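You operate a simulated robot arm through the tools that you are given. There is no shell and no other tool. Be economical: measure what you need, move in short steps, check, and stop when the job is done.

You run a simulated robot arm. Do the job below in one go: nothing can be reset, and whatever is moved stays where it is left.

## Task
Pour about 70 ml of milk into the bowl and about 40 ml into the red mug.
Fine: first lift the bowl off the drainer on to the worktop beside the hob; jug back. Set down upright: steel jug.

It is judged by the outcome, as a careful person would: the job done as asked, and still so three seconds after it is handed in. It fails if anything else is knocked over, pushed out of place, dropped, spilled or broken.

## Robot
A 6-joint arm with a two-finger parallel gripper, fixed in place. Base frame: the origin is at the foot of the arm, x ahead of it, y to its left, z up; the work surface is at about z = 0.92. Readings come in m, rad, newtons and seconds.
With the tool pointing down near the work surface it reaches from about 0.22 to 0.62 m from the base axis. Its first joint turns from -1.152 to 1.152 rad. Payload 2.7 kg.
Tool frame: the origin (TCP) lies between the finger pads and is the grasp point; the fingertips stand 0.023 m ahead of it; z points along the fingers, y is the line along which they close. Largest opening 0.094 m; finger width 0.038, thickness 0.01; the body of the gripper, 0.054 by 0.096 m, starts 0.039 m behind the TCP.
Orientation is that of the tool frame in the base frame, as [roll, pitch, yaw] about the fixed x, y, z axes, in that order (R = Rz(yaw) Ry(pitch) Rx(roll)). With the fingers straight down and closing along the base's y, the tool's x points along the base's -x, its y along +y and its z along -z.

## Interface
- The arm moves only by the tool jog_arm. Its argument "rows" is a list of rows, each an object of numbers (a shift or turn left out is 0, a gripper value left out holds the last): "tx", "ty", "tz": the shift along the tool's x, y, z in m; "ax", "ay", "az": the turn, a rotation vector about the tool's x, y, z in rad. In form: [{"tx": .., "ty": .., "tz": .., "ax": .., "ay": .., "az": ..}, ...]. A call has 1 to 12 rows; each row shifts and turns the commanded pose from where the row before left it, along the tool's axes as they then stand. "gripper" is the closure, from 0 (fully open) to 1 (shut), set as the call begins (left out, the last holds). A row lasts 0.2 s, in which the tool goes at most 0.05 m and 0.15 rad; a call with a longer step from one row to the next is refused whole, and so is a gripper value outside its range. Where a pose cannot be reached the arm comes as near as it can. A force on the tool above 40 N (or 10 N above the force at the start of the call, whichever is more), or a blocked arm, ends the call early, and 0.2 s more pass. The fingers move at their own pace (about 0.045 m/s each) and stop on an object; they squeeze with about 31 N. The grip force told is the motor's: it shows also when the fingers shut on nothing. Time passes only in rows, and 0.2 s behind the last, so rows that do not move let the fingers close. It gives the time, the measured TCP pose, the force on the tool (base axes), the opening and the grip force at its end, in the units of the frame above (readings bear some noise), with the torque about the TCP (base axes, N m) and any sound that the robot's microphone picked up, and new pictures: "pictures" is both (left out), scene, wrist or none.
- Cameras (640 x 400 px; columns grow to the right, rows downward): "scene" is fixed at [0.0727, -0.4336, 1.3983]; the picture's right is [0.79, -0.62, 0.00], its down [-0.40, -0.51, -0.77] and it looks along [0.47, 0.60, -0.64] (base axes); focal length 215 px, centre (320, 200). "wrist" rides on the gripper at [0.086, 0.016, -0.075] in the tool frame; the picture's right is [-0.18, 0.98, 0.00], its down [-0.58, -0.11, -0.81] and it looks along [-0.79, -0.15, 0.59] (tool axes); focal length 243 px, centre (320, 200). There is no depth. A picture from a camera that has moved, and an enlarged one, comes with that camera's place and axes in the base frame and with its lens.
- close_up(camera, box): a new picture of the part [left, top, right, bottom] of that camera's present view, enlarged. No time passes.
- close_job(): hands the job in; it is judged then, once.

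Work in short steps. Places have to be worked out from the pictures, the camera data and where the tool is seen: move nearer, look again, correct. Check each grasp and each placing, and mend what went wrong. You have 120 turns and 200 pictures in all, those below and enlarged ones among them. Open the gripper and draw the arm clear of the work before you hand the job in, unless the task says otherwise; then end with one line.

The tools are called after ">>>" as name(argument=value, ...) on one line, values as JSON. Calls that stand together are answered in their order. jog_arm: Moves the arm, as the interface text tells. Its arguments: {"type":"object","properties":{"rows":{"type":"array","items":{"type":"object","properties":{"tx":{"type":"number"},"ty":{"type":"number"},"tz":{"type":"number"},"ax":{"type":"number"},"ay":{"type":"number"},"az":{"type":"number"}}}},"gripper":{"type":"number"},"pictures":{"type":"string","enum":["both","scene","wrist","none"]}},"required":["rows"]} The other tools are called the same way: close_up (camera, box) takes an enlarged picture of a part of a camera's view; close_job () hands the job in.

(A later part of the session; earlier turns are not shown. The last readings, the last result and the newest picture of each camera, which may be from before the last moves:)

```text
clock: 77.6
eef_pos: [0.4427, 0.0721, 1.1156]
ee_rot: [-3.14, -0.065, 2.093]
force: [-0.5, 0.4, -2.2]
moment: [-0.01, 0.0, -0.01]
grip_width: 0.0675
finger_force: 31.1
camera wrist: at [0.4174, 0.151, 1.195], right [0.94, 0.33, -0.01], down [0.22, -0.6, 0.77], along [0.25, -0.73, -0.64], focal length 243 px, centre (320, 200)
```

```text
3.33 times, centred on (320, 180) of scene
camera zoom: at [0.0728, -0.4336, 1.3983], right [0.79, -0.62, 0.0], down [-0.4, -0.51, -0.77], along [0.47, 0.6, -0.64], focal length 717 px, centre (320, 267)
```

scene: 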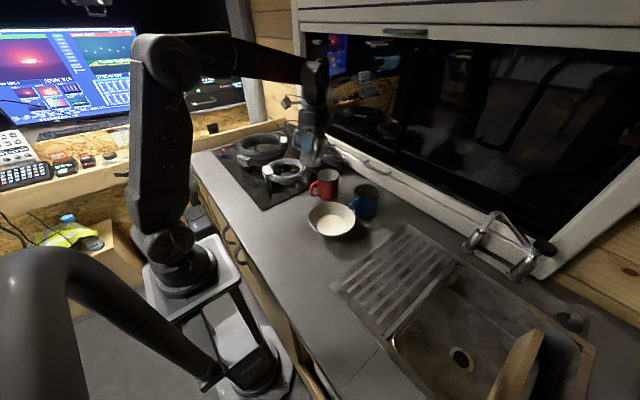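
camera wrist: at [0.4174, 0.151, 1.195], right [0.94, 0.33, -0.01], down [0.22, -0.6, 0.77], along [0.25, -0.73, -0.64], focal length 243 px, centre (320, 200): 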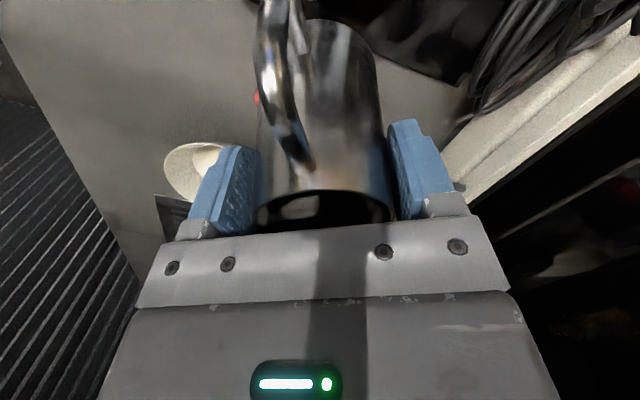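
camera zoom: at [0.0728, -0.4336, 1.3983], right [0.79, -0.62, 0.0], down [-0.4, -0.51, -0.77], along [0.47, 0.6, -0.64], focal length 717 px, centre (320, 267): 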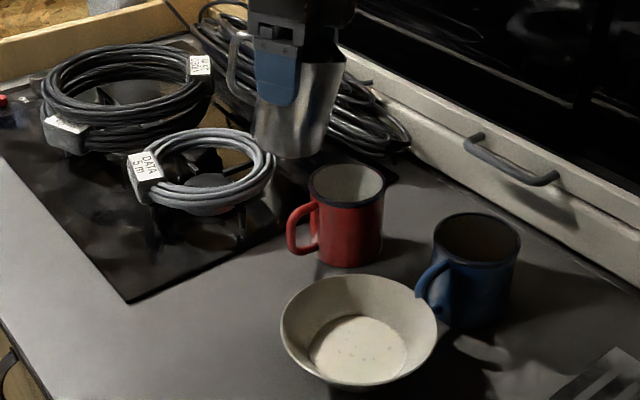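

Excellent view; bowl disc ≈ 0.0426 m radius → ≈69 ml. Pre-tilt to ~57° up here (below the pour onset of ~64°).

>>> jog_arm(rows=[{"ay": 0.098}, {"ay": 0.098}, {"ay": 0.098}, {"ay": 0.098}, {"ay": 0.098}, {"ay": 0.098}, {"ay": 0.098}, {"ay": 0.098}, {}])

>>> close_up(camera="scene", box=[240, 120, 400, 240])

```text
clock: 79.6
eef_pos: [0.4415, 0.0719, 1.1173]
ee_rot: [-3.139, -0.851, 2.093]
force: [-0.5, 0.9, -2.1]
moment: [-0.06, -0.01, 0.03]
grip_width: 0.0669
finger_force: 30.9
camera wrist: at [0.4561, 0.0814, 1.2289], right [0.91, 0.39, -0.14], down [0.4, -0.91, 0.1], along [-0.09, -0.14, -0.99], focal length 243 px, centre (320, 200)
```

scene: 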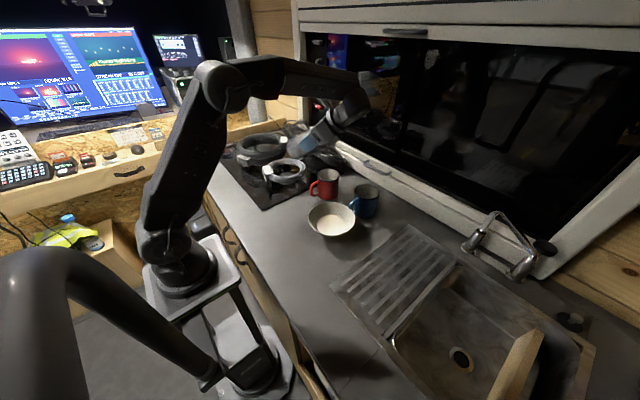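
wrist: 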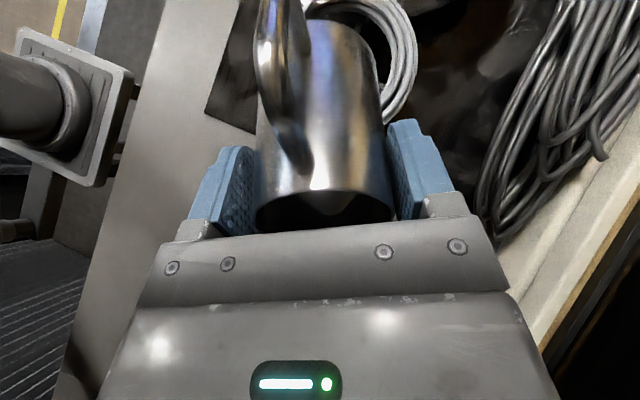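

```text
3.33 times, centred on (320, 180) of scene
camera zoom: at [0.0728, -0.4336, 1.3983], right [0.79, -0.62, 0.0], down [-0.4, -0.51, -0.77], along [0.47, 0.6, -0.64], focal length 717 px, centre (320, 267)
```

zoom: 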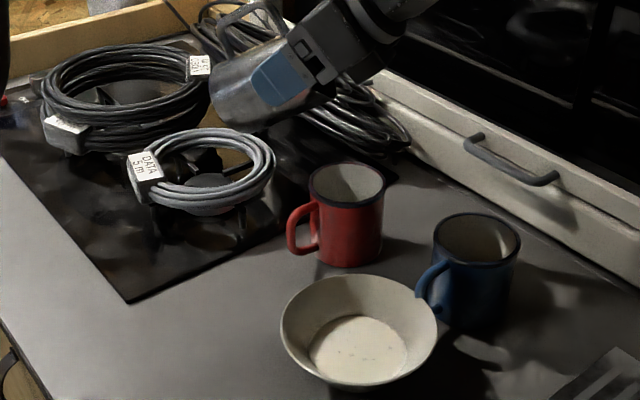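

Spout tip is ≈ over the mug centre. Lower 7 cm.

>>> jog_arm(rows=[{"tx": -0.0105, "tz": 0.0092}, {"tx": -0.0105, "tz": 0.0092}, {"tx": -0.0105, "tz": 0.0092}, {"tx": -0.0105, "tz": 0.0092}, {"tx": -0.0105, "tz": 0.0092}, {}])

>>> close_up(camera="scene", box=[270, 130, 390, 220])

```text
clock: 81.0
eef_pos: [0.4408, 0.0722, 1.047]
ee_rot: [3.139, -0.848, 2.098]
force: [5.8, -13.1, 18.6]
moment: [-0.11, 0.02, -0.01]
grip_width: 0.0684
finger_force: 30.9
camera wrist: at [0.456, 0.0813, 1.16], right [0.91, 0.39, -0.14], down [0.4, -0.91, 0.1], along [-0.09, -0.14, -0.99], focal length 243 px, centre (320, 200)
```

scene: 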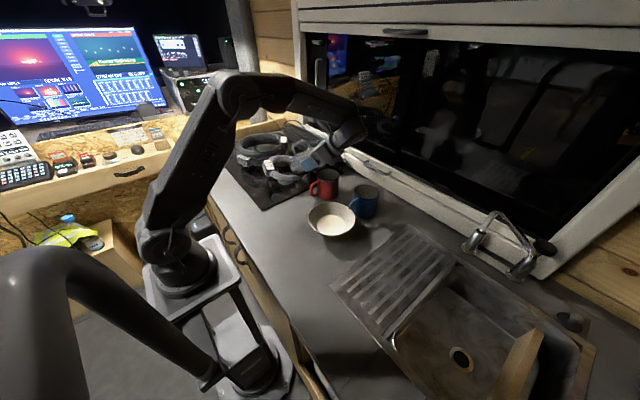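
wrist: 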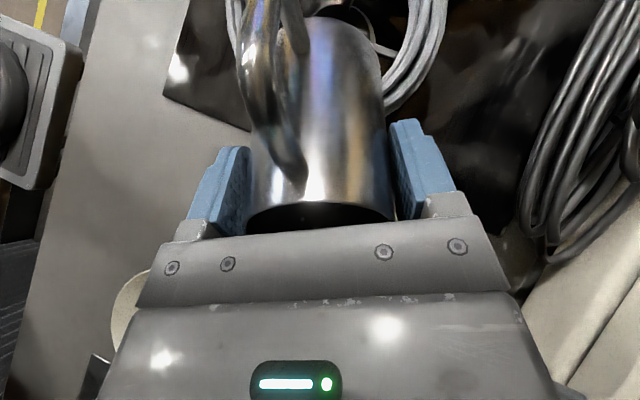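

```text
4.44 times, centred on (330, 175) of scene
camera zoom: at [0.0726, -0.434, 1.3982], right [0.79, -0.62, 0.0], down [-0.4, -0.51, -0.77], along [0.47, 0.6, -0.64], focal length 956 px, centre (276, 311)
```

zoom: 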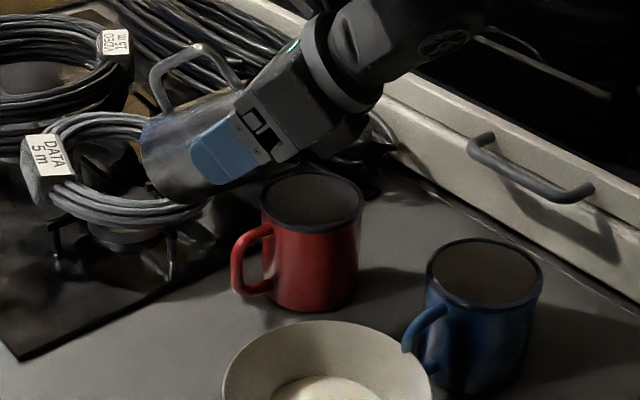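

Contact: the jug's bottom touches the cable coil, which sits higher than I judged. Raise straight back at once.

>>> jog_arm(rows=[{"tx": 0.0105, "tz": -0.0092}, {"tx": 0.0105, "tz": -0.0092}, {"tx": 0.0105, "tz": -0.0092}, {"tx": 0.0105, "tz": -0.0092}, {"tx": 0.0105, "tz": -0.0092}])

>>> close_up(camera="scene", box=[240, 120, 400, 240])

```text
clock: 82.2
eef_pos: [0.4422, 0.071, 1.1171]
ee_rot: [-3.139, -0.847, 2.092]
force: [-0.1, -0.3, -3.0]
moment: [-0.09, -0.04, 0.0]
grip_width: 0.0681
finger_force: 31.1
camera wrist: at [0.4565, 0.0817, 1.2309], right [0.91, 0.39, -0.14], down [0.4, -0.91, 0.1], along [-0.09, -0.14, -0.99], focal length 243 px, centre (320, 200)
```

scene: 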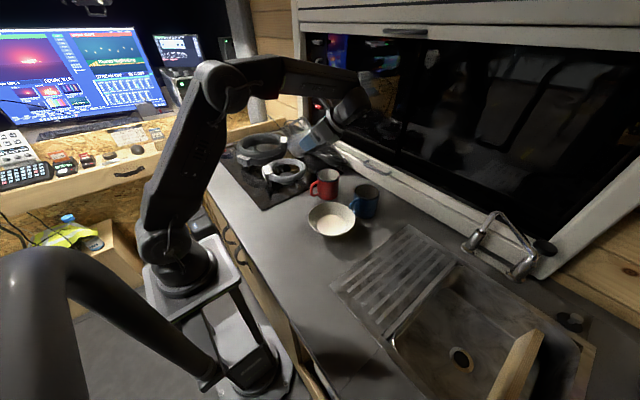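
wrist: 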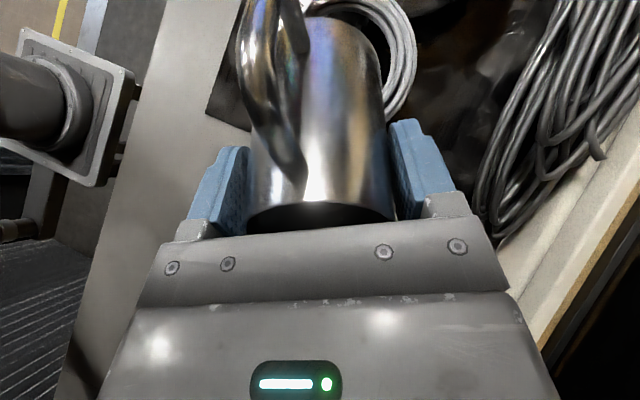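

```text
3.33 times, centred on (320, 180) of scene
camera zoom: at [0.0728, -0.4336, 1.3983], right [0.79, -0.62, 0.0], down [-0.4, -0.51, -0.77], along [0.47, 0.6, -0.64], focal length 717 px, centre (320, 267)
```

zoom: 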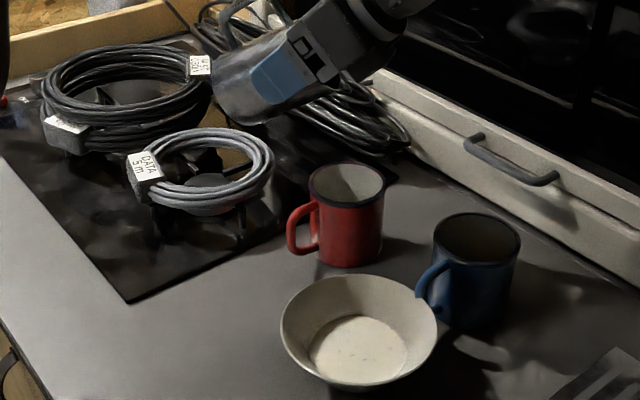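

The coil and mug are unmoved and nothing spilled, but the jug shifted slightly in the grip. I inspect the grip.

>>> close_up(camera="wrist", box=[180, 0, 460, 240])

>>> close_up(camera="scene", box=[275, 100, 375, 200])

```text
1.67 times, centred on (320, 120) of wrist
camera zoom: at [0.4565, 0.0817, 1.2309], right [0.91, 0.39, -0.14], down [0.4, -0.91, 0.1], along [-0.09, -0.14, -0.99], focal length 404 px, centre (320, 333)
```

zoom: 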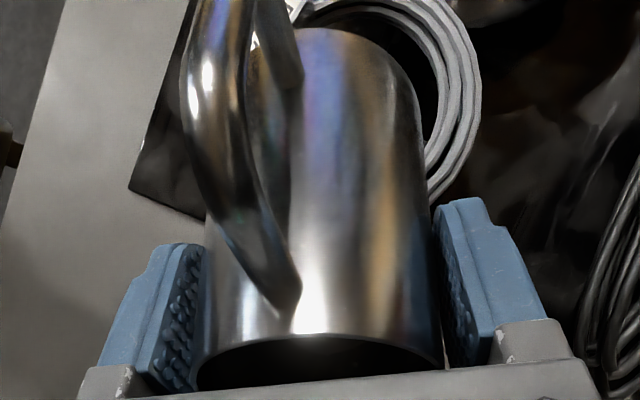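

```text
4.00 times, centred on (325, 150) of scene
camera zoom: at [0.0728, -0.4336, 1.3983], right [0.79, -0.62, 0.0], down [-0.4, -0.51, -0.77], along [0.47, 0.6, -0.64], focal length 860 px, centre (300, 400)
```

zoom: 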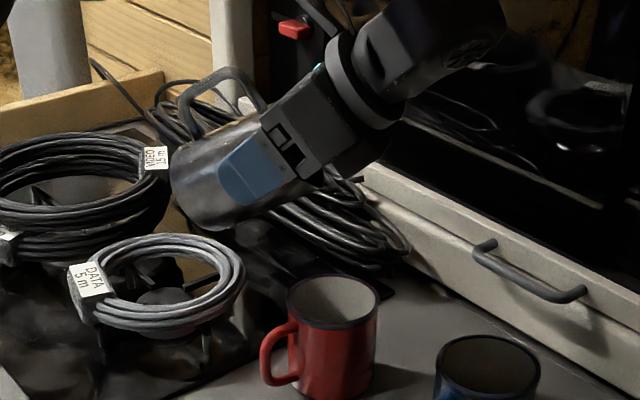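

Grip is still firm; the jug turned ~8° about its axis and slid a few mm. I'll pour from higher (TCP 1.087, clear of the coil) and use the visible onset of flow as the reference.

>>> jog_arm(rows=[{"tx": -0.0075, "tz": 0.0066, "ty": -0.0017}, {"tx": -0.0075, "tz": 0.0066, "ty": -0.0017}, {"tx": -0.0075, "tz": 0.0066, "ty": -0.0017}, {"ay": 0.02}, {"ay": 0.02}, {}, {}])

>>> close_up(camera="scene", box=[275, 130, 375, 210])

```text
clock: 83.8
eef_pos: [0.436, 0.0684, 1.0845]
ee_rot: [-3.141, -0.889, 2.095]
force: [-0.6, 1.0, -2.8]
moment: [-0.08, -0.06, 0.01]
grip_width: 0.0682
finger_force: 30.8
camera wrist: at [0.4537, 0.0747, 1.1989], right [0.91, 0.39, -0.14], down [0.4, -0.91, 0.06], along [-0.11, -0.11, -0.99], focal length 243 px, centre (320, 200)
```

scene: 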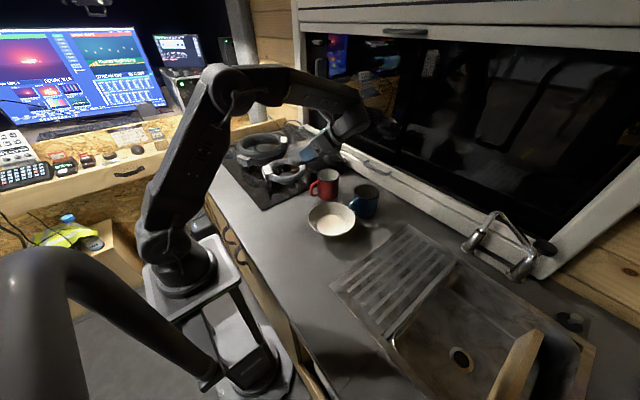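
wrist: 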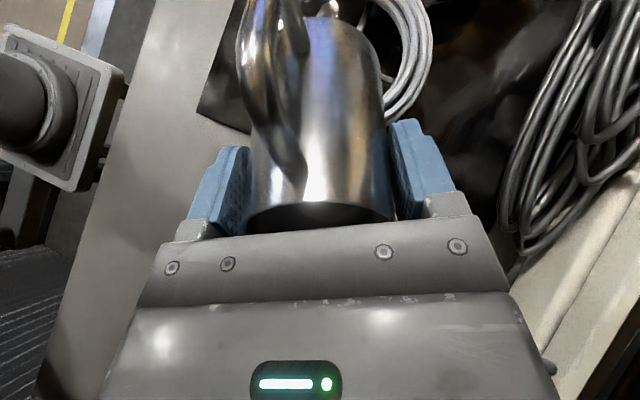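

```text
5.00 times, centred on (325, 170) of scene
camera zoom: at [0.0728, -0.4336, 1.3983], right [0.79, -0.62, 0.0], down [-0.4, -0.51, -0.77], along [0.47, 0.6, -0.64], focal length 1075 px, centre (295, 350)
```

zoom: 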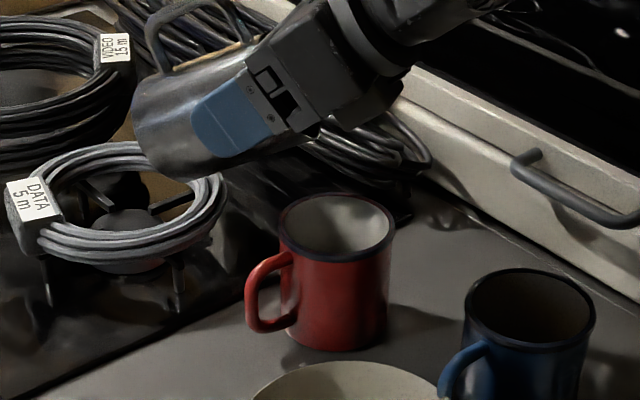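

Clear view of the gap between gripper and mug. Tilt in small steps to find the onset.

>>> jog_arm(rows=[{"ay": 0.02}, {"ay": 0.02}, {}, {}], pictures="none")

>>> close_up(camera="scene", box=[290, 140, 360, 200])

```text
clock: 84.8
eef_pos: [0.4373, 0.0684, 1.0845]
ee_rot: [-3.14, -0.928, 2.094]
force: [0.2, -0.2, -2.7]
moment: [-0.06, -0.01, 0.0]
grip_width: 0.0678
finger_force: 31.1
```

```text
6.67 times, centred on (325, 170) of scene
camera zoom: at [0.0728, -0.4336, 1.3983], right [0.79, -0.62, 0.0], down [-0.4, -0.51, -0.77], along [0.47, 0.6, -0.64], focal length 1433 px, centre (287, 400)
```

zoom: 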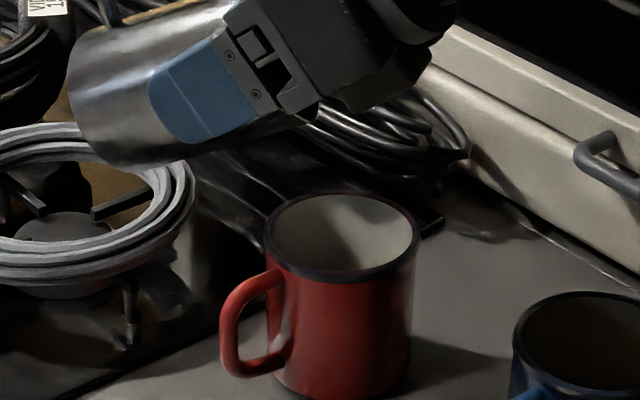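

No flow yet (nominal 62°). Next step.

>>> jog_arm(rows=[{"ay": 0.015}, {"ay": 0.015}, {}, {}], pictures="none")

>>> close_up(camera="scene", box=[290, 140, 360, 200])

>>> jog_arm(rows=[{"ay": 0.01}, {"ay": 0.01}, {}, {}], pictures="none")

>>> close_up(camera="scene", box=[290, 140, 360, 200])

```text
clock: 85.8
eef_pos: [0.4373, 0.0696, 1.0845]
ee_rot: [-3.14, -0.959, 2.095]
force: [-0.4, -0.4, -2.8]
moment: [-0.08, -0.02, -0.01]
grip_width: 0.0681
finger_force: 31.1
```

```text
6.67 times, centred on (325, 170) of scene
camera zoom: at [0.0728, -0.4336, 1.3983], right [0.79, -0.62, 0.0], down [-0.4, -0.51, -0.77], along [0.47, 0.6, -0.64], focal length 1433 px, centre (287, 400)
```

zoom: 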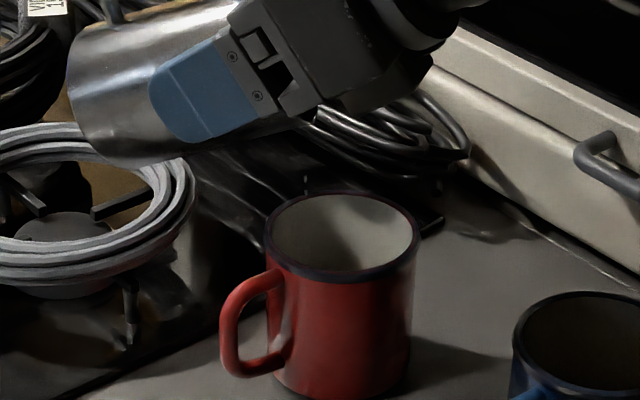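

```text
clock: 86.8
eef_pos: [0.438, 0.0698, 1.0844]
ee_rot: [-3.138, -0.979, 2.094]
force: [0.1, 0.2, -2.4]
moment: [-0.08, -0.05, -0.01]
grip_width: 0.0682
finger_force: 31.6
```

```text
6.67 times, centred on (325, 170) of scene
camera zoom: at [0.0728, -0.4336, 1.3983], right [0.79, -0.62, 0.0], down [-0.4, -0.51, -0.77], along [0.47, 0.6, -0.64], focal length 1433 px, centre (287, 400)
```

zoom: 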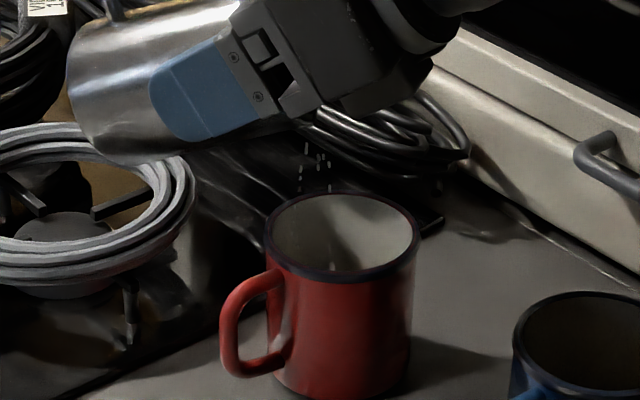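

Onset at pitch ≈-0.965, same as where the bowl pour ended, so the tilt calibration holds. Drops fall ~1.4 cm left of mug centre; I shift 1 cm forward and tilt 2.3° more.

>>> jog_arm(rows=[{"tx": -0.0056, "tz": -0.0083}, {"ay": 0.02}, {"ay": 0.02}, {}, {}], pictures="none")

>>> close_up(camera="scene", box=[290, 140, 360, 200])

>>> jog_arm(rows=[{}, {}, {}, {}], pictures="none")

>>> close_up(camera="scene", box=[290, 140, 360, 200])

```text
clock: 88.0
eef_pos: [0.4421, 0.0597, 1.0849]
ee_rot: [-3.14, -1.02, 2.094]
force: [-0.2, -0.2, -1.4]
moment: [-0.08, -0.05, 0.01]
grip_width: 0.0678
finger_force: 30.7
```

```text
6.67 times, centred on (325, 170) of scene
camera zoom: at [0.0728, -0.4336, 1.3983], right [0.79, -0.62, 0.0], down [-0.4, -0.51, -0.77], along [0.47, 0.6, -0.64], focal length 1433 px, centre (287, 400)
```

zoom: 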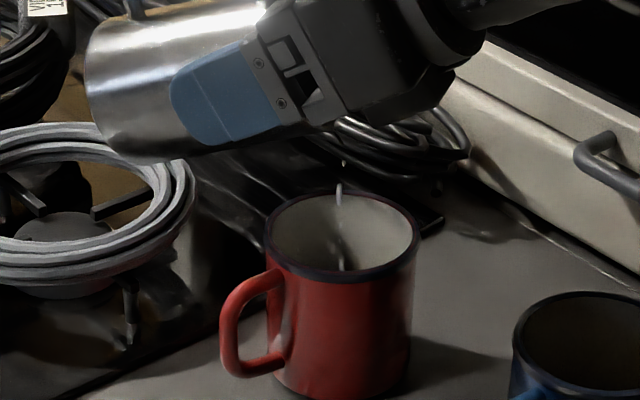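

```text
clock: 89.0
eef_pos: [0.4425, 0.0602, 1.0858]
ee_rot: [-3.14, -1.021, 2.096]
force: [0.2, 0.1, -2.2]
moment: [-0.04, -0.05, 0.0]
grip_width: 0.0679
finger_force: 31.1
```

```text
6.67 times, centred on (325, 170) of scene
camera zoom: at [0.0728, -0.4336, 1.3983], right [0.79, -0.62, 0.0], down [-0.4, -0.51, -0.77], along [0.47, 0.6, -0.64], focal length 1433 px, centre (287, 400)
```

zoom: 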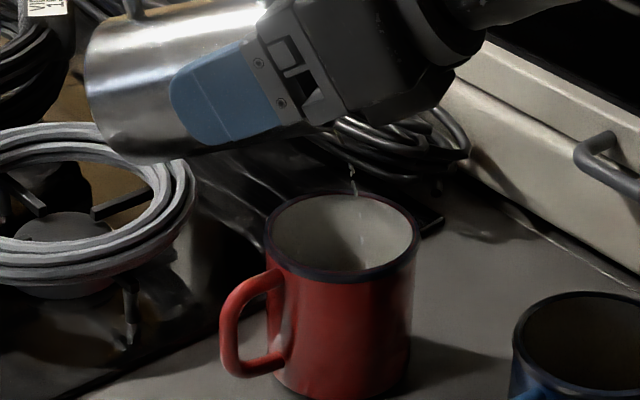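

Stream is centred in the mug. Tilt on to pitch -1.06, then towards -1.08, with waits.

>>> jog_arm(rows=[{"ay": 0.02}, {"ay": 0.02}, {}, {}, {}, {}, {}], pictures="none")

>>> close_up(camera="scene", box=[290, 140, 360, 200])

>>> jog_arm(rows=[{"ay": 0.015}, {}, {}, {}, {}, {}], pictures="none")

>>> close_up(camera="scene", box=[290, 140, 360, 200])

```text
clock: 90.6
eef_pos: [0.4408, 0.0601, 1.0858]
ee_rot: [-3.141, -1.059, 2.094]
force: [0.1, 0.6, -2.5]
moment: [-0.05, 0.0, 0.01]
grip_width: 0.068
finger_force: 31.7
```

```text
6.67 times, centred on (325, 170) of scene
camera zoom: at [0.0728, -0.4336, 1.3983], right [0.79, -0.62, 0.0], down [-0.4, -0.51, -0.77], along [0.47, 0.6, -0.64], focal length 1433 px, centre (287, 400)
```

zoom: 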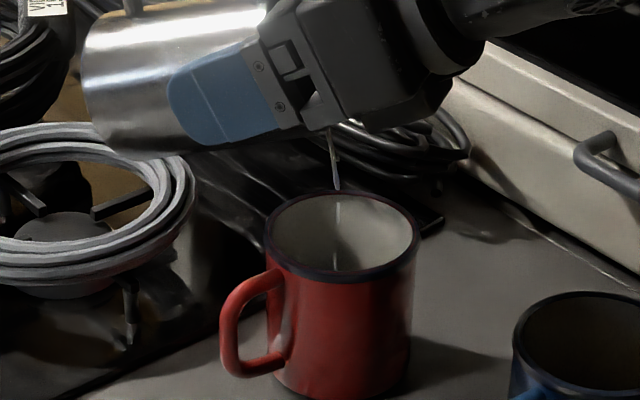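

```text
clock: 92.0
eef_pos: [0.442, 0.0617, 1.0846]
ee_rot: [-3.14, -1.072, 2.093]
force: [-0.3, -0.8, -1.3]
moment: [-0.04, -0.05, -0.01]
grip_width: 0.0681
finger_force: 30.9
```

```text
6.67 times, centred on (325, 170) of scene
camera zoom: at [0.0728, -0.4336, 1.3983], right [0.79, -0.62, 0.0], down [-0.4, -0.51, -0.77], along [0.47, 0.6, -0.64], focal length 1433 px, centre (287, 400)
```

zoom: 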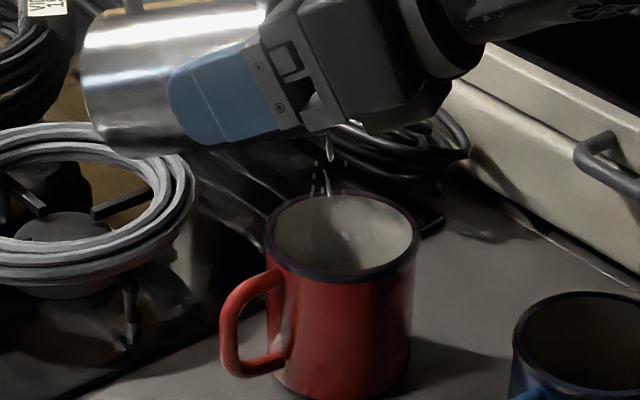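

Still trickling, centred. Hold a second more at this tilt.

>>> jog_arm(rows=[{}, {}, {}, {}, {}], pictures="none")

>>> close_up(camera="scene", box=[290, 140, 360, 200])

```text
clock: 93.2
eef_pos: [0.4415, 0.0604, 1.0852]
ee_rot: [-3.14, -1.074, 2.093]
force: [0.3, -0.5, -1.6]
moment: [-0.05, -0.04, -0.02]
grip_width: 0.068
finger_force: 31.4
```

```text
6.67 times, centred on (325, 170) of scene
camera zoom: at [0.0728, -0.4336, 1.3983], right [0.79, -0.62, 0.0], down [-0.4, -0.51, -0.77], along [0.47, 0.6, -0.64], focal length 1433 px, centre (287, 400)
```

zoom: 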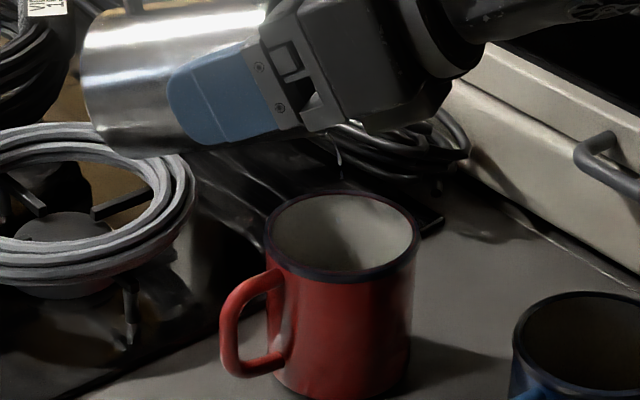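

Only last drops now. Tip back over the mug, raise, and bring the jug upright.

>>> jog_arm(rows=[{"ay": -0.1}, {"ay": -0.1}, {"ay": -0.1}, {}, {}, {}, {"tx": 0.014, "tz": -0.0143}, {"tx": 0.014, "tz": -0.0143}, {"ay": -0.1}, {"ay": -0.1}, {"ay": -0.1}], pictures="none")

>>> jog_arm(rows=[{"ay": -0.1}, {"ay": -0.1}, {"ay": -0.1}, {"ay": -0.1}, {"ay": -0.1}, {"ay": -0.1}, {"ay": -0.025}])

>>> close_up(camera="scene", box=[240, 110, 400, 240])

```text
clock: 95.6
eef_pos: [0.4424, 0.061, 1.1253]
ee_rot: [-3.14, -0.474, 2.095]
force: [-0.1, -0.2, -2.6]
moment: [-0.05, -0.04, -0.02]
grip_width: 0.0681
finger_force: 31.1
```

```text
clock: 97.2
eef_pos: [0.4431, 0.061, 1.126]
ee_rot: [-3.139, 0.154, 2.093]
force: [0.2, 0.7, -2.2]
moment: [0.02, 0.0, 0.0]
grip_width: 0.0677
finger_force: 31.1
camera wrist: at [0.4091, 0.1529, 1.1851], right [0.94, 0.33, 0.03], down [0.13, -0.45, 0.89], along [0.31, -0.83, -0.46], focal length 243 px, centre (320, 200)
```

scene: 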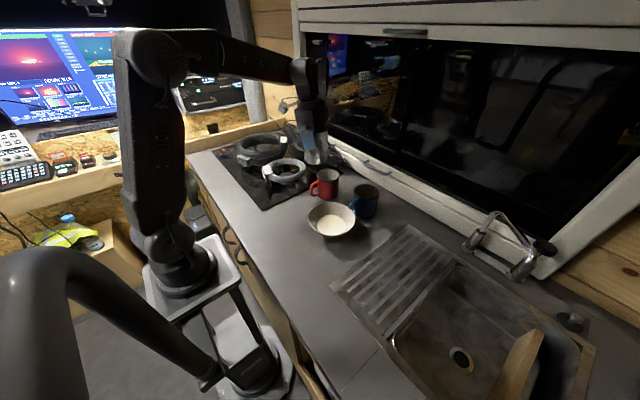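
wrist: 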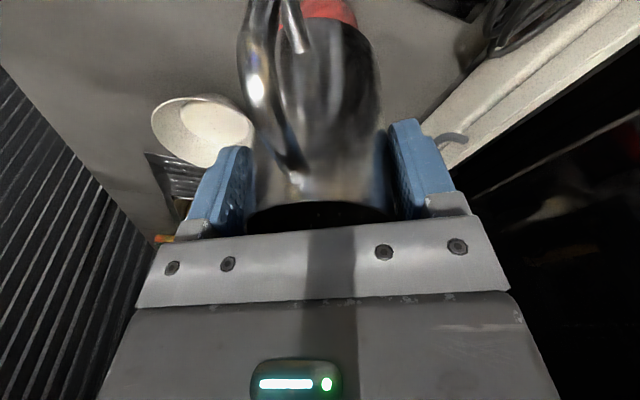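

```text
3.08 times, centred on (320, 175) of scene
camera zoom: at [0.0728, -0.4336, 1.3983], right [0.79, -0.62, 0.0], down [-0.4, -0.51, -0.77], along [0.47, 0.6, -0.64], focal length 662 px, centre (320, 277)
```

zoom: 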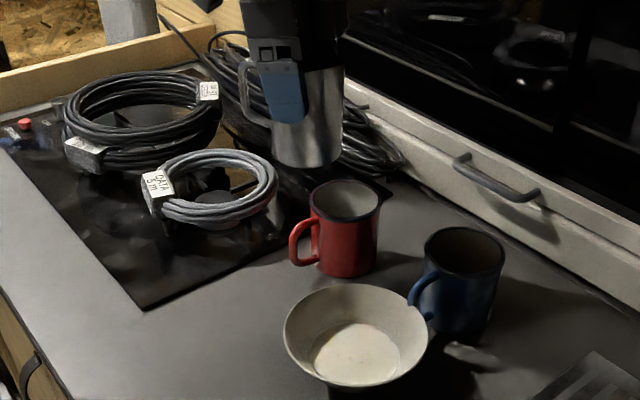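

Looks clean: no spills. Now return the jug: yaw back (allowing for its ~8° turn in the grip), then carry it home.

>>> jog_arm(rows=[{"ax": -0.0171, "az": -0.1103}, {"ax": -0.0171, "az": -0.1103}, {"ax": -0.0171, "az": -0.1103}, {"ax": -0.0171, "az": -0.1103}, {"ax": -0.0171, "az": -0.1103}, {"ax": -0.0171, "az": -0.1103}, {"ax": -0.0171, "az": -0.1103}, {"ax": -0.0171, "az": -0.1103}, {"ax": -0.0171, "az": -0.1103}, {"ax": -0.0171, "az": -0.1103}, {"ax": -0.0171, "az": -0.1103}, {"ax": -0.0171, "az": -0.1103}], pictures="scene")

```text
clock: 99.8
eef_pos: [0.4429, 0.0602, 1.126]
ee_rot: [3.138, 0.153, -2.846]
force: [0.6, -0.8, -0.9]
moment: [-0.02, -0.01, 0.01]
grip_width: 0.0681
finger_force: 31.1
```

scene: 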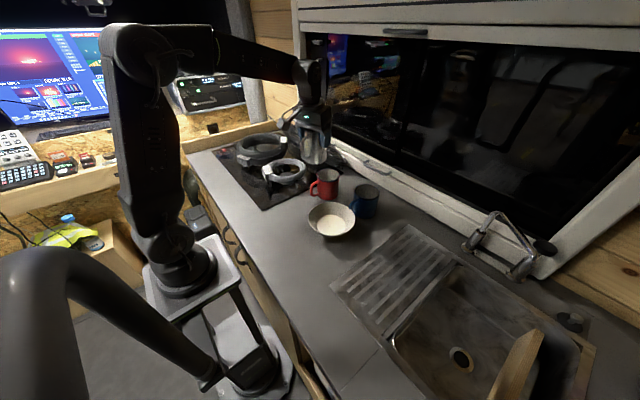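

Carry the jug back to its spot at height, then down to 6 cm above the worktop.

>>> jog_arm(rows=[{"tx": 0.0251, "ty": -0.0018, "tz": -0.0039}, {"tx": 0.0251, "ty": -0.0018, "tz": -0.0039}, {"tx": 0.0251, "ty": -0.0018, "tz": -0.0039}, {"tx": 0.0251, "ty": -0.0018, "tz": -0.0039}, {"tx": 0.0251, "ty": -0.0018, "tz": -0.0039}, {"tx": 0.0251, "ty": -0.0018, "tz": -0.0039}, {"tx": 0.0251, "ty": -0.0018, "tz": -0.0039}, {"tx": 0.0251, "ty": -0.0018, "tz": -0.0039}, {"tx": 0.0025, "tz": 0.0163}, {"tx": 0.0025, "tz": 0.0163}, {"tx": 0.0025, "tz": 0.0163}, {"tx": 0.0025, "tz": 0.0163}])

>>> close_up(camera="scene", box=[230, 140, 370, 260])

```text
clock: 102.4
eef_pos: [0.2509, -0.0128, 1.0596]
ee_rot: [3.14, 0.153, -2.849]
force: [0.5, 0.6, -2.6]
moment: [0.01, -0.03, 0.01]
grip_width: 0.0678
finger_force: 30.5
camera wrist: at [0.1541, -0.0253, 1.1198], right [-0.11, 0.99, 0.03], down [0.46, 0.02, 0.89], along [0.88, 0.11, -0.46], focal length 243 px, centre (320, 200)
```

scene: 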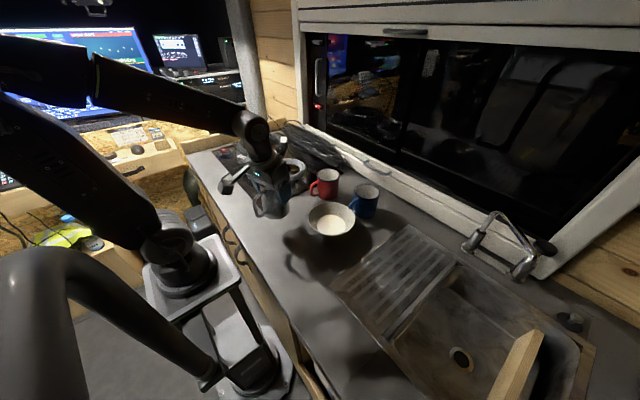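
wrist: 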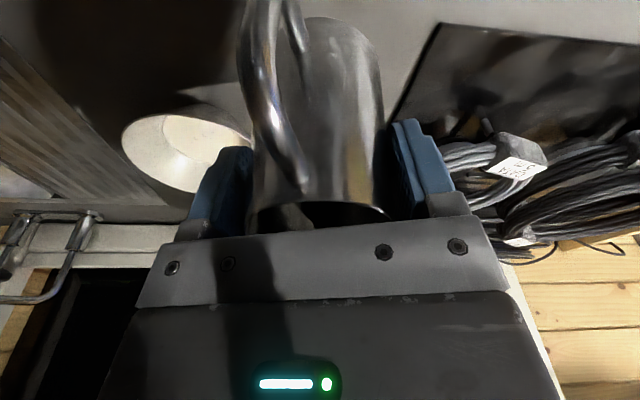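

```text
3.33 times, centred on (300, 200) of scene
camera zoom: at [0.0727, -0.4336, 1.3983], right [0.79, -0.62, 0.0], down [-0.4, -0.51, -0.77], along [0.47, 0.6, -0.64], focal length 717 px, centre (387, 200)
```

zoom: 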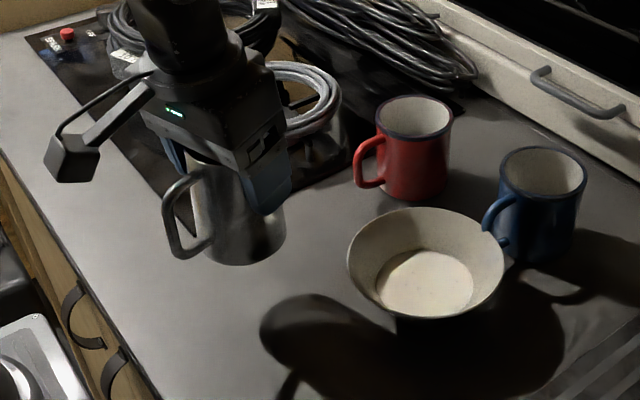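

Position and heading match the original. Lower to just above the surface.

>>> jog_arm(rows=[{"tx": 0.0012, "tz": 0.0178}, {"tx": 0.0027, "tz": 0.0178}, {"tx": 0.0027, "tz": 0.0178}, {}], pictures="none")

>>> close_up(camera="scene", box=[240, 170, 320, 250])

>>> jog_arm(rows=[{"tx": 0.0003, "tz": 0.002}, {}], pictures="none")

```text
clock: 103.4
eef_pos: [0.2512, -0.0111, 1.0049]
ee_rot: [3.139, 0.152, -2.848]
force: [-0.1, -0.3, -2.3]
moment: [0.02, 0.01, 0.03]
grip_width: 0.0681
finger_force: 31.1
```

```text
5.00 times, centred on (280, 210) of scene
camera zoom: at [0.0727, -0.4336, 1.3983], right [0.79, -0.62, 0.0], down [-0.4, -0.51, -0.77], along [0.47, 0.6, -0.64], focal length 1075 px, centre (520, 150)
```

zoom: 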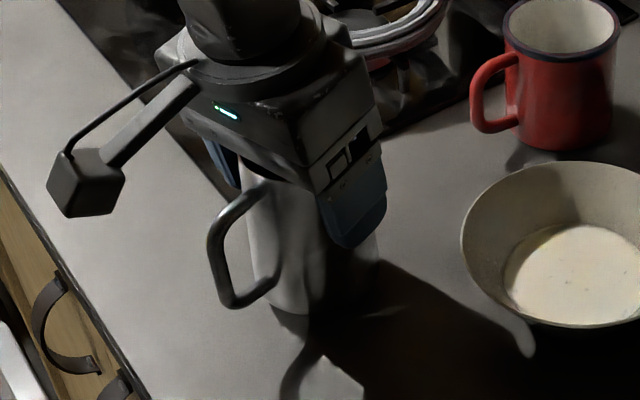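

```text
clock: 104.0
eef_pos: [0.2521, -0.0111, 1.0022]
ee_rot: [3.141, 0.152, -2.848]
force: [-0.1, -0.1, -1.3]
moment: [-0.04, 0.02, -0.02]
grip_width: 0.0676
finger_force: 30.6
```

Continue down in small steps to contact.

>>> jog_arm(rows=[{"tx": 0.0003, "tz": 0.002}, {}], pictures="none")

>>> jog_arm(rows=[{"tx": 0.0002, "tz": 0.0015}, {}], pictures="none")

```text
clock: 104.6
eef_pos: [0.2536, -0.0114, 1.0012]
ee_rot: [3.141, 0.15, -2.85]
force: [1.3, 0.1, -1.9]
moment: [-0.04, 0.01, 0.01]
grip_width: 0.0676
finger_force: 31.1
```

```text
clock: 105.2
eef_pos: [0.2534, -0.012, 0.9979]
ee_rot: [3.14, 0.152, -2.848]
force: [-0.3, -0.3, -3.4]
moment: [-0.03, -0.01, 0.01]
grip_width: 0.0676
finger_force: 30.5
```

>>> jog_arm(rows=[{"tx": 0.0002, "tz": 0.0015}, {}], pictures="none")

>>> jog_arm(rows=[{"tx": 0.0002, "tz": 0.0012}, {}], pictures="none")

>>> close_up(camera="scene", box=[240, 170, 320, 250])

```text
clock: 105.8
eef_pos: [0.2531, -0.0117, 0.998]
ee_rot: [3.139, 0.151, -2.848]
force: [-0.1, -0.6, -2.0]
moment: [-0.01, 0.04, 0.03]
grip_width: 0.0678
finger_force: 30.6
```

```text
clock: 106.4
eef_pos: [0.2523, -0.0106, 0.9972]
ee_rot: [3.141, 0.152, -2.848]
force: [0.0, 0.4, -2.7]
moment: [-0.01, 0.0, 0.02]
grip_width: 0.0677
finger_force: 30.7
```

```text
5.00 times, centred on (280, 210) of scene
camera zoom: at [0.0727, -0.4336, 1.3983], right [0.79, -0.62, 0.0], down [-0.4, -0.51, -0.77], along [0.47, 0.6, -0.64], focal length 1075 px, centre (520, 150)
```

zoom: 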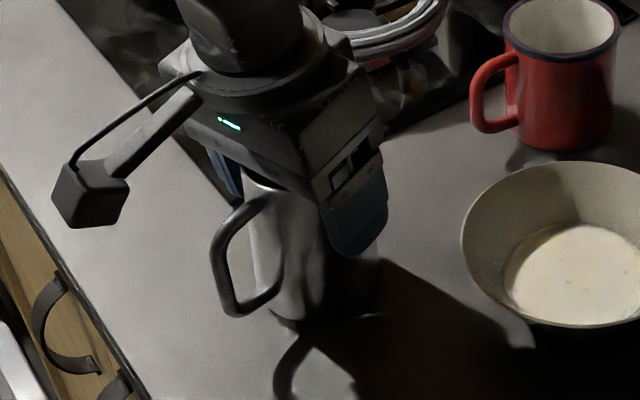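

The bright patch was just light through shadows. Not yet touching; continue.

>>> jog_arm(rows=[{"tx": 0.0002, "tz": 0.0013}, {}], pictures="none")

>>> jog_arm(rows=[{"tx": 0.0002, "tz": 0.0013}, {}], pictures="none")

>>> jog_arm(rows=[{"tx": 0.0002, "tz": 0.0013}, {}], pictures="none")

```text
clock: 107.0
eef_pos: [0.2527, -0.0112, 0.9949]
ee_rot: [3.14, 0.153, -2.849]
force: [-1.0, 0.7, 2.3]
moment: [-0.09, 0.1, -0.02]
grip_width: 0.068
finger_force: 31.2
```

```text
clock: 107.6
eef_pos: [0.2527, -0.0105, 0.9955]
ee_rot: [3.14, 0.157, -2.849]
force: [-2.8, 4.8, 18.3]
moment: [-0.16, 0.51, -0.16]
grip_width: 0.0678
finger_force: 30.5
```

```text
clock: 108.2
eef_pos: [0.2518, -0.0106, 0.9938]
ee_rot: [-3.141, 0.156, -2.849]
force: [0.5, 9.4, 20.9]
moment: [0.18, 0.35, -0.2]
grip_width: 0.068
finger_force: 31.3
```

Firm contact. I ease off 1 mm and open the fingers.

>>> jog_arm(rows=[{"tx": -0.0002, "tz": -0.0012}, {}], pictures="none")

>>> jog_arm(rows=[{}, {}], gripper=0.22, pictures="none")

>>> jog_arm(rows=[{}, {}], gripper=0)

>>> close_up(camera="scene", box=[240, 170, 320, 250])

```text
clock: 108.8
eef_pos: [0.2532, -0.012, 0.9954]
ee_rot: [3.139, 0.149, -2.849]
force: [1.2, -0.5, 3.4]
moment: [-0.14, -0.33, 0.0]
grip_width: 0.0683
finger_force: 30.6
```

```text
clock: 109.4
eef_pos: [0.2522, -0.0114, 0.9943]
ee_rot: [3.139, 0.152, -2.848]
force: [-0.1, -0.4, -0.2]
moment: [0.0, 0.0, 0.01]
grip_width: 0.0733
finger_force: 0.0
```

```text
clock: 110.0
eef_pos: [0.2533, -0.0108, 0.9943]
ee_rot: [3.14, 0.152, -2.847]
force: [0.8, 0.4, 0.6]
moment: [-0.02, -0.01, 0.01]
grip_width: 0.0943
finger_force: 0.1
camera wrist: at [0.1569, -0.0231, 1.0548], right [-0.11, 0.99, 0.03], down [0.46, 0.02, 0.89], along [0.88, 0.11, -0.46], focal length 243 px, centre (320, 200)
```

scene: 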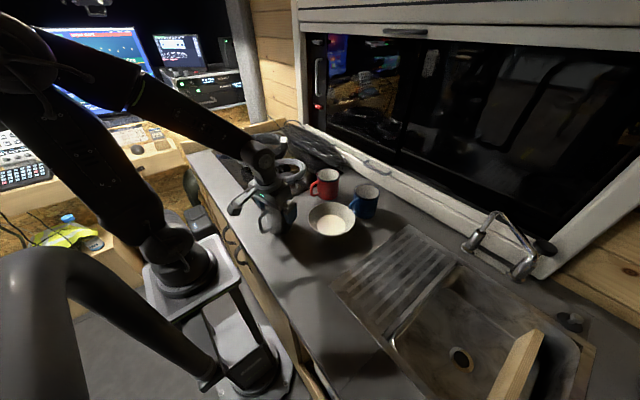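
wrist: 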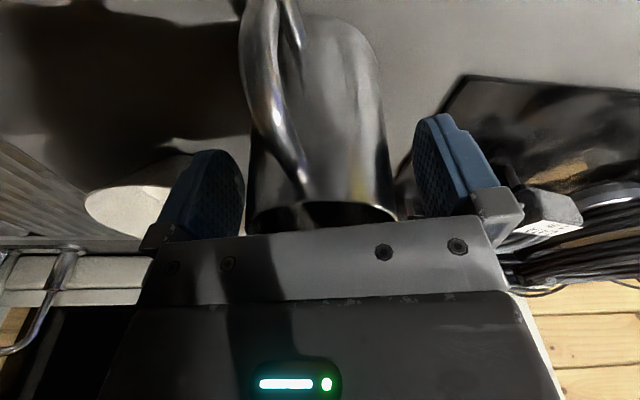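

```text
5.00 times, centred on (280, 210) of scene
camera zoom: at [0.0727, -0.4336, 1.3983], right [0.79, -0.62, 0.0], down [-0.4, -0.51, -0.77], along [0.47, 0.6, -0.64], focal length 1075 px, centre (520, 150)
```

zoom: 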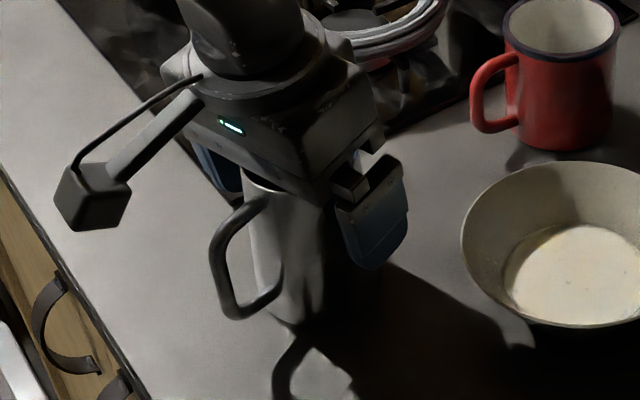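

Jug released and standing. Withdraw straight up.

>>> jog_arm(rows=[{"tx": -0.0023, "tz": -0.0148}, {"tx": -0.0046, "tz": -0.0297}, {"tx": -0.0046, "tz": -0.0297}, {"tx": -0.0046, "tz": -0.0297}, {"tx": -0.0046, "tz": -0.0297}, {"tx": -0.0046, "tz": -0.0297}, {"tx": -0.0046, "tz": -0.0297}, {"tx": -0.0046, "tz": -0.0297}])

>>> close_up(camera="scene", box=[220, 140, 400, 265])

```text
clock: 111.8
eef_pos: [0.2531, -0.0147, 1.2221]
ee_rot: [3.14, 0.152, -2.848]
force: [0.3, -0.8, 0.8]
moment: [0.0, 0.0, 0.03]
grip_width: 0.094
finger_force: 0.1
camera wrist: at [0.1577, -0.0251, 1.2815], right [-0.11, 0.99, 0.03], down [0.47, 0.02, 0.88], along [0.88, 0.11, -0.47], focal length 243 px, centre (320, 200)
```

scene: 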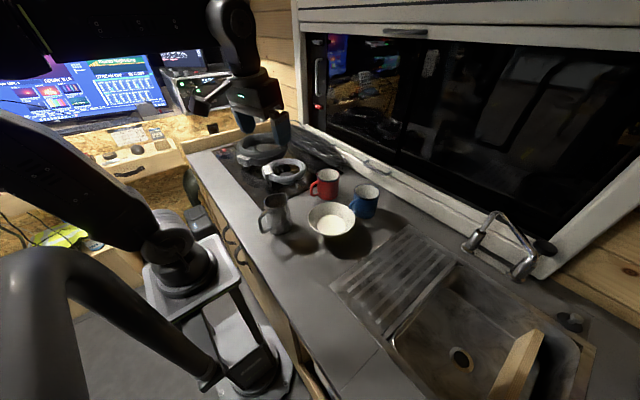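
wrist: 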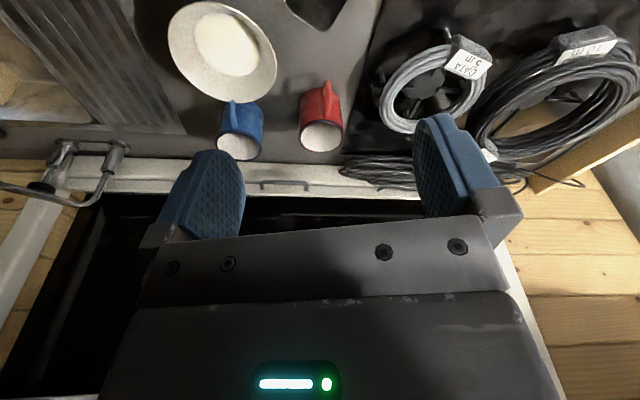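

```text
3.20 times, centred on (310, 202) of scene
camera zoom: at [0.0727, -0.4336, 1.3983], right [0.79, -0.62, 0.0], down [-0.4, -0.51, -0.77], along [0.47, 0.6, -0.64], focal length 688 px, centre (352, 192)
```

zoom: 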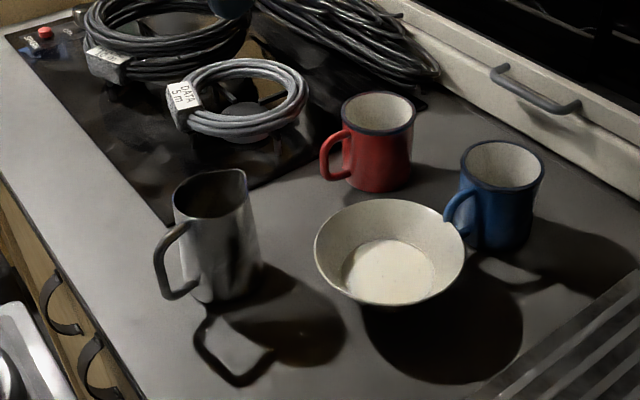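

Jug is back in place, bowl good, no spills seen. Now look into the red mug from above.

>>> jog_arm(rows=[{"ay": 0.1125}, {"ay": 0.1125}, {"ay": 0.1125}, {"ay": 0.1125}, {"tx": -0.0388, "ty": -0.0049, "tz": -0.0011}, {"tx": -0.0388, "ty": -0.0049, "tz": -0.0011}, {"tx": -0.0388, "ty": -0.0049, "tz": -0.0011}, {"tx": -0.0388, "ty": -0.0049, "tz": -0.0011}, {"tx": -0.0388, "ty": -0.0049, "tz": -0.0011}])

>>> close_up(camera="wrist", box=[240, 40, 400, 200])

```text
clock: 113.8
eef_pos: [0.4411, 0.0176, 1.1713]
ee_rot: [3.139, -0.297, -2.847]
force: [1.4, 0.5, -0.5]
moment: [0.0, 0.04, 0.03]
grip_width: 0.0939
finger_force: 0.0
camera wrist: at [0.3791, 0.0165, 1.2665], right [-0.12, 0.99, -0.05], down [0.79, 0.12, 0.6], along [0.6, 0.03, -0.8], focal length 243 px, centre (320, 200)
```

scene: 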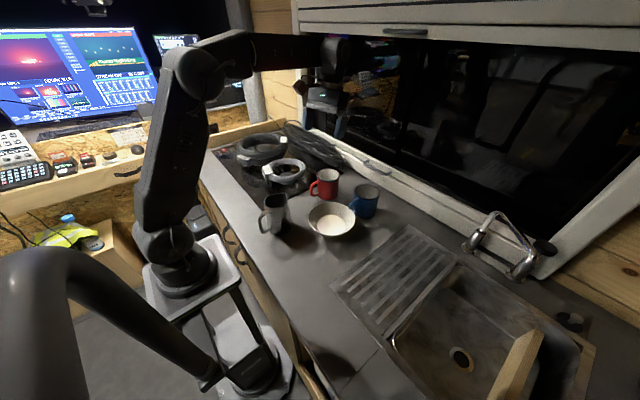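
wrist: 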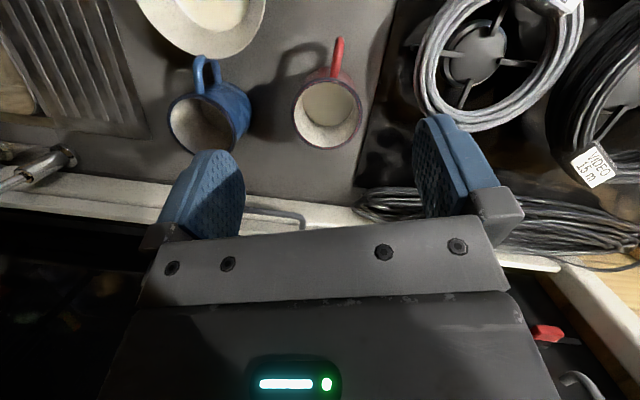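

```text
2.50 times, centred on (320, 120) of wrist
camera zoom: at [0.3791, 0.0165, 1.2665], right [-0.12, 0.99, -0.05], down [0.79, 0.12, 0.6], along [0.6, 0.03, -0.8], focal length 606 px, centre (320, 400)
```

zoom: 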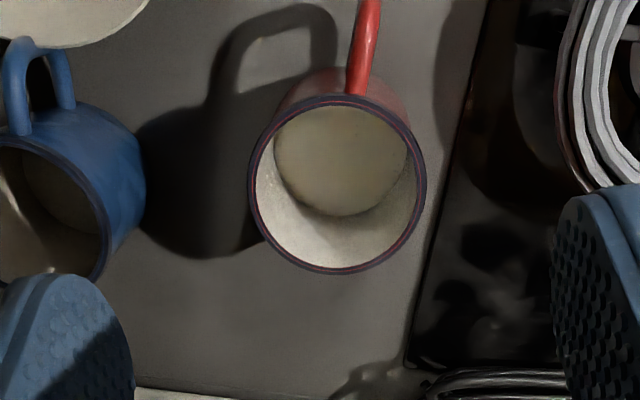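

I need a precise level. Take a high-zoom of the red mug, then view the empty blue mug from the same relative pose as a reference.

>>> close_up(camera="wrist", box=[280, 65, 376, 160])

>>> jog_arm(rows=[{"tx": 0.001, "ty": -0.0305, "tz": 0}, {"tx": 0.001, "ty": -0.0305}, {"tx": 0.001, "ty": -0.0305}, {"tx": 0.001, "ty": -0.0305}, {"tx": 0.001, "ty": -0.0305}])

```text
4.21 times, centred on (328, 112) of wrist
camera zoom: at [0.3791, 0.0165, 1.2665], right [-0.12, 0.99, -0.05], down [0.79, 0.12, 0.6], along [0.6, 0.03, -0.8], focal length 1022 px, centre (286, 568)
```

zoom: 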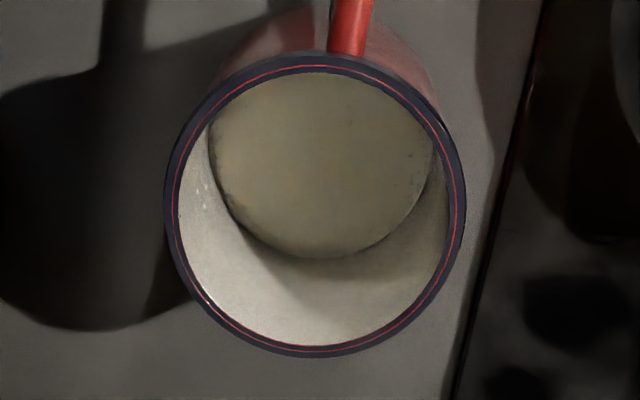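

```text
clock: 115.0
eef_pos: [0.4806, -0.1279, 1.168]
ee_rot: [3.141, -0.297, -2.847]
force: [-0.3, 0.3, -0.2]
moment: [0.05, 0.03, -0.01]
grip_width: 0.0941
finger_force: 0.0
camera wrist: at [0.4187, -0.1305, 1.2641], right [-0.12, 0.99, -0.05], down [0.79, 0.12, 0.6], along [0.6, 0.03, -0.8], focal length 243 px, centre (320, 200)
```

scene: 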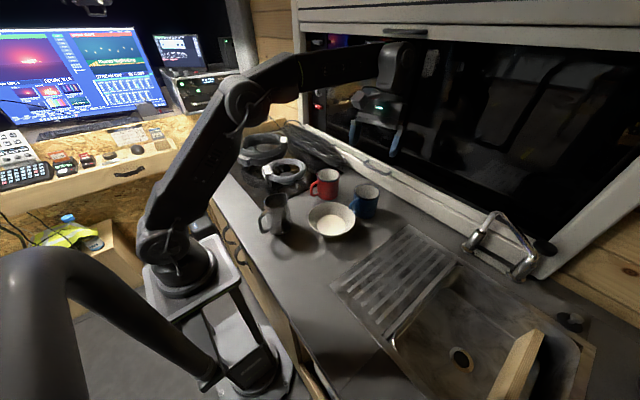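
wrist: 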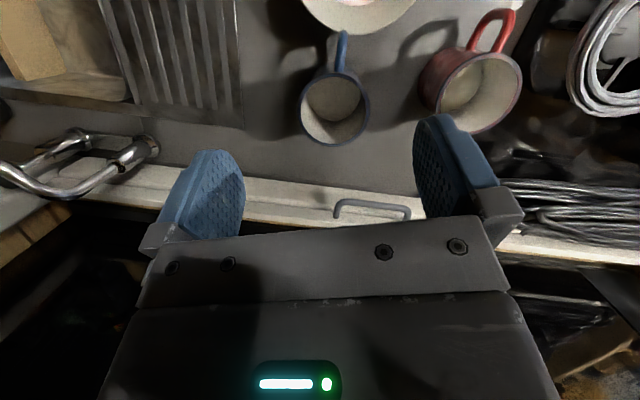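

>>> close_up(camera="wrist", box=[287, 57, 383, 152])

```text
4.21 times, centred on (335, 104) of wrist
camera zoom: at [0.4187, -0.1305, 1.2641], right [-0.12, 0.99, -0.05], down [0.79, 0.12, 0.6], along [0.6, 0.03, -0.8], focal length 1022 px, centre (257, 602)
```

zoom: 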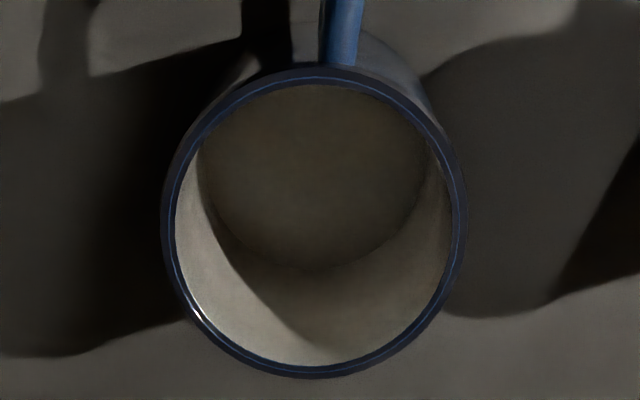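

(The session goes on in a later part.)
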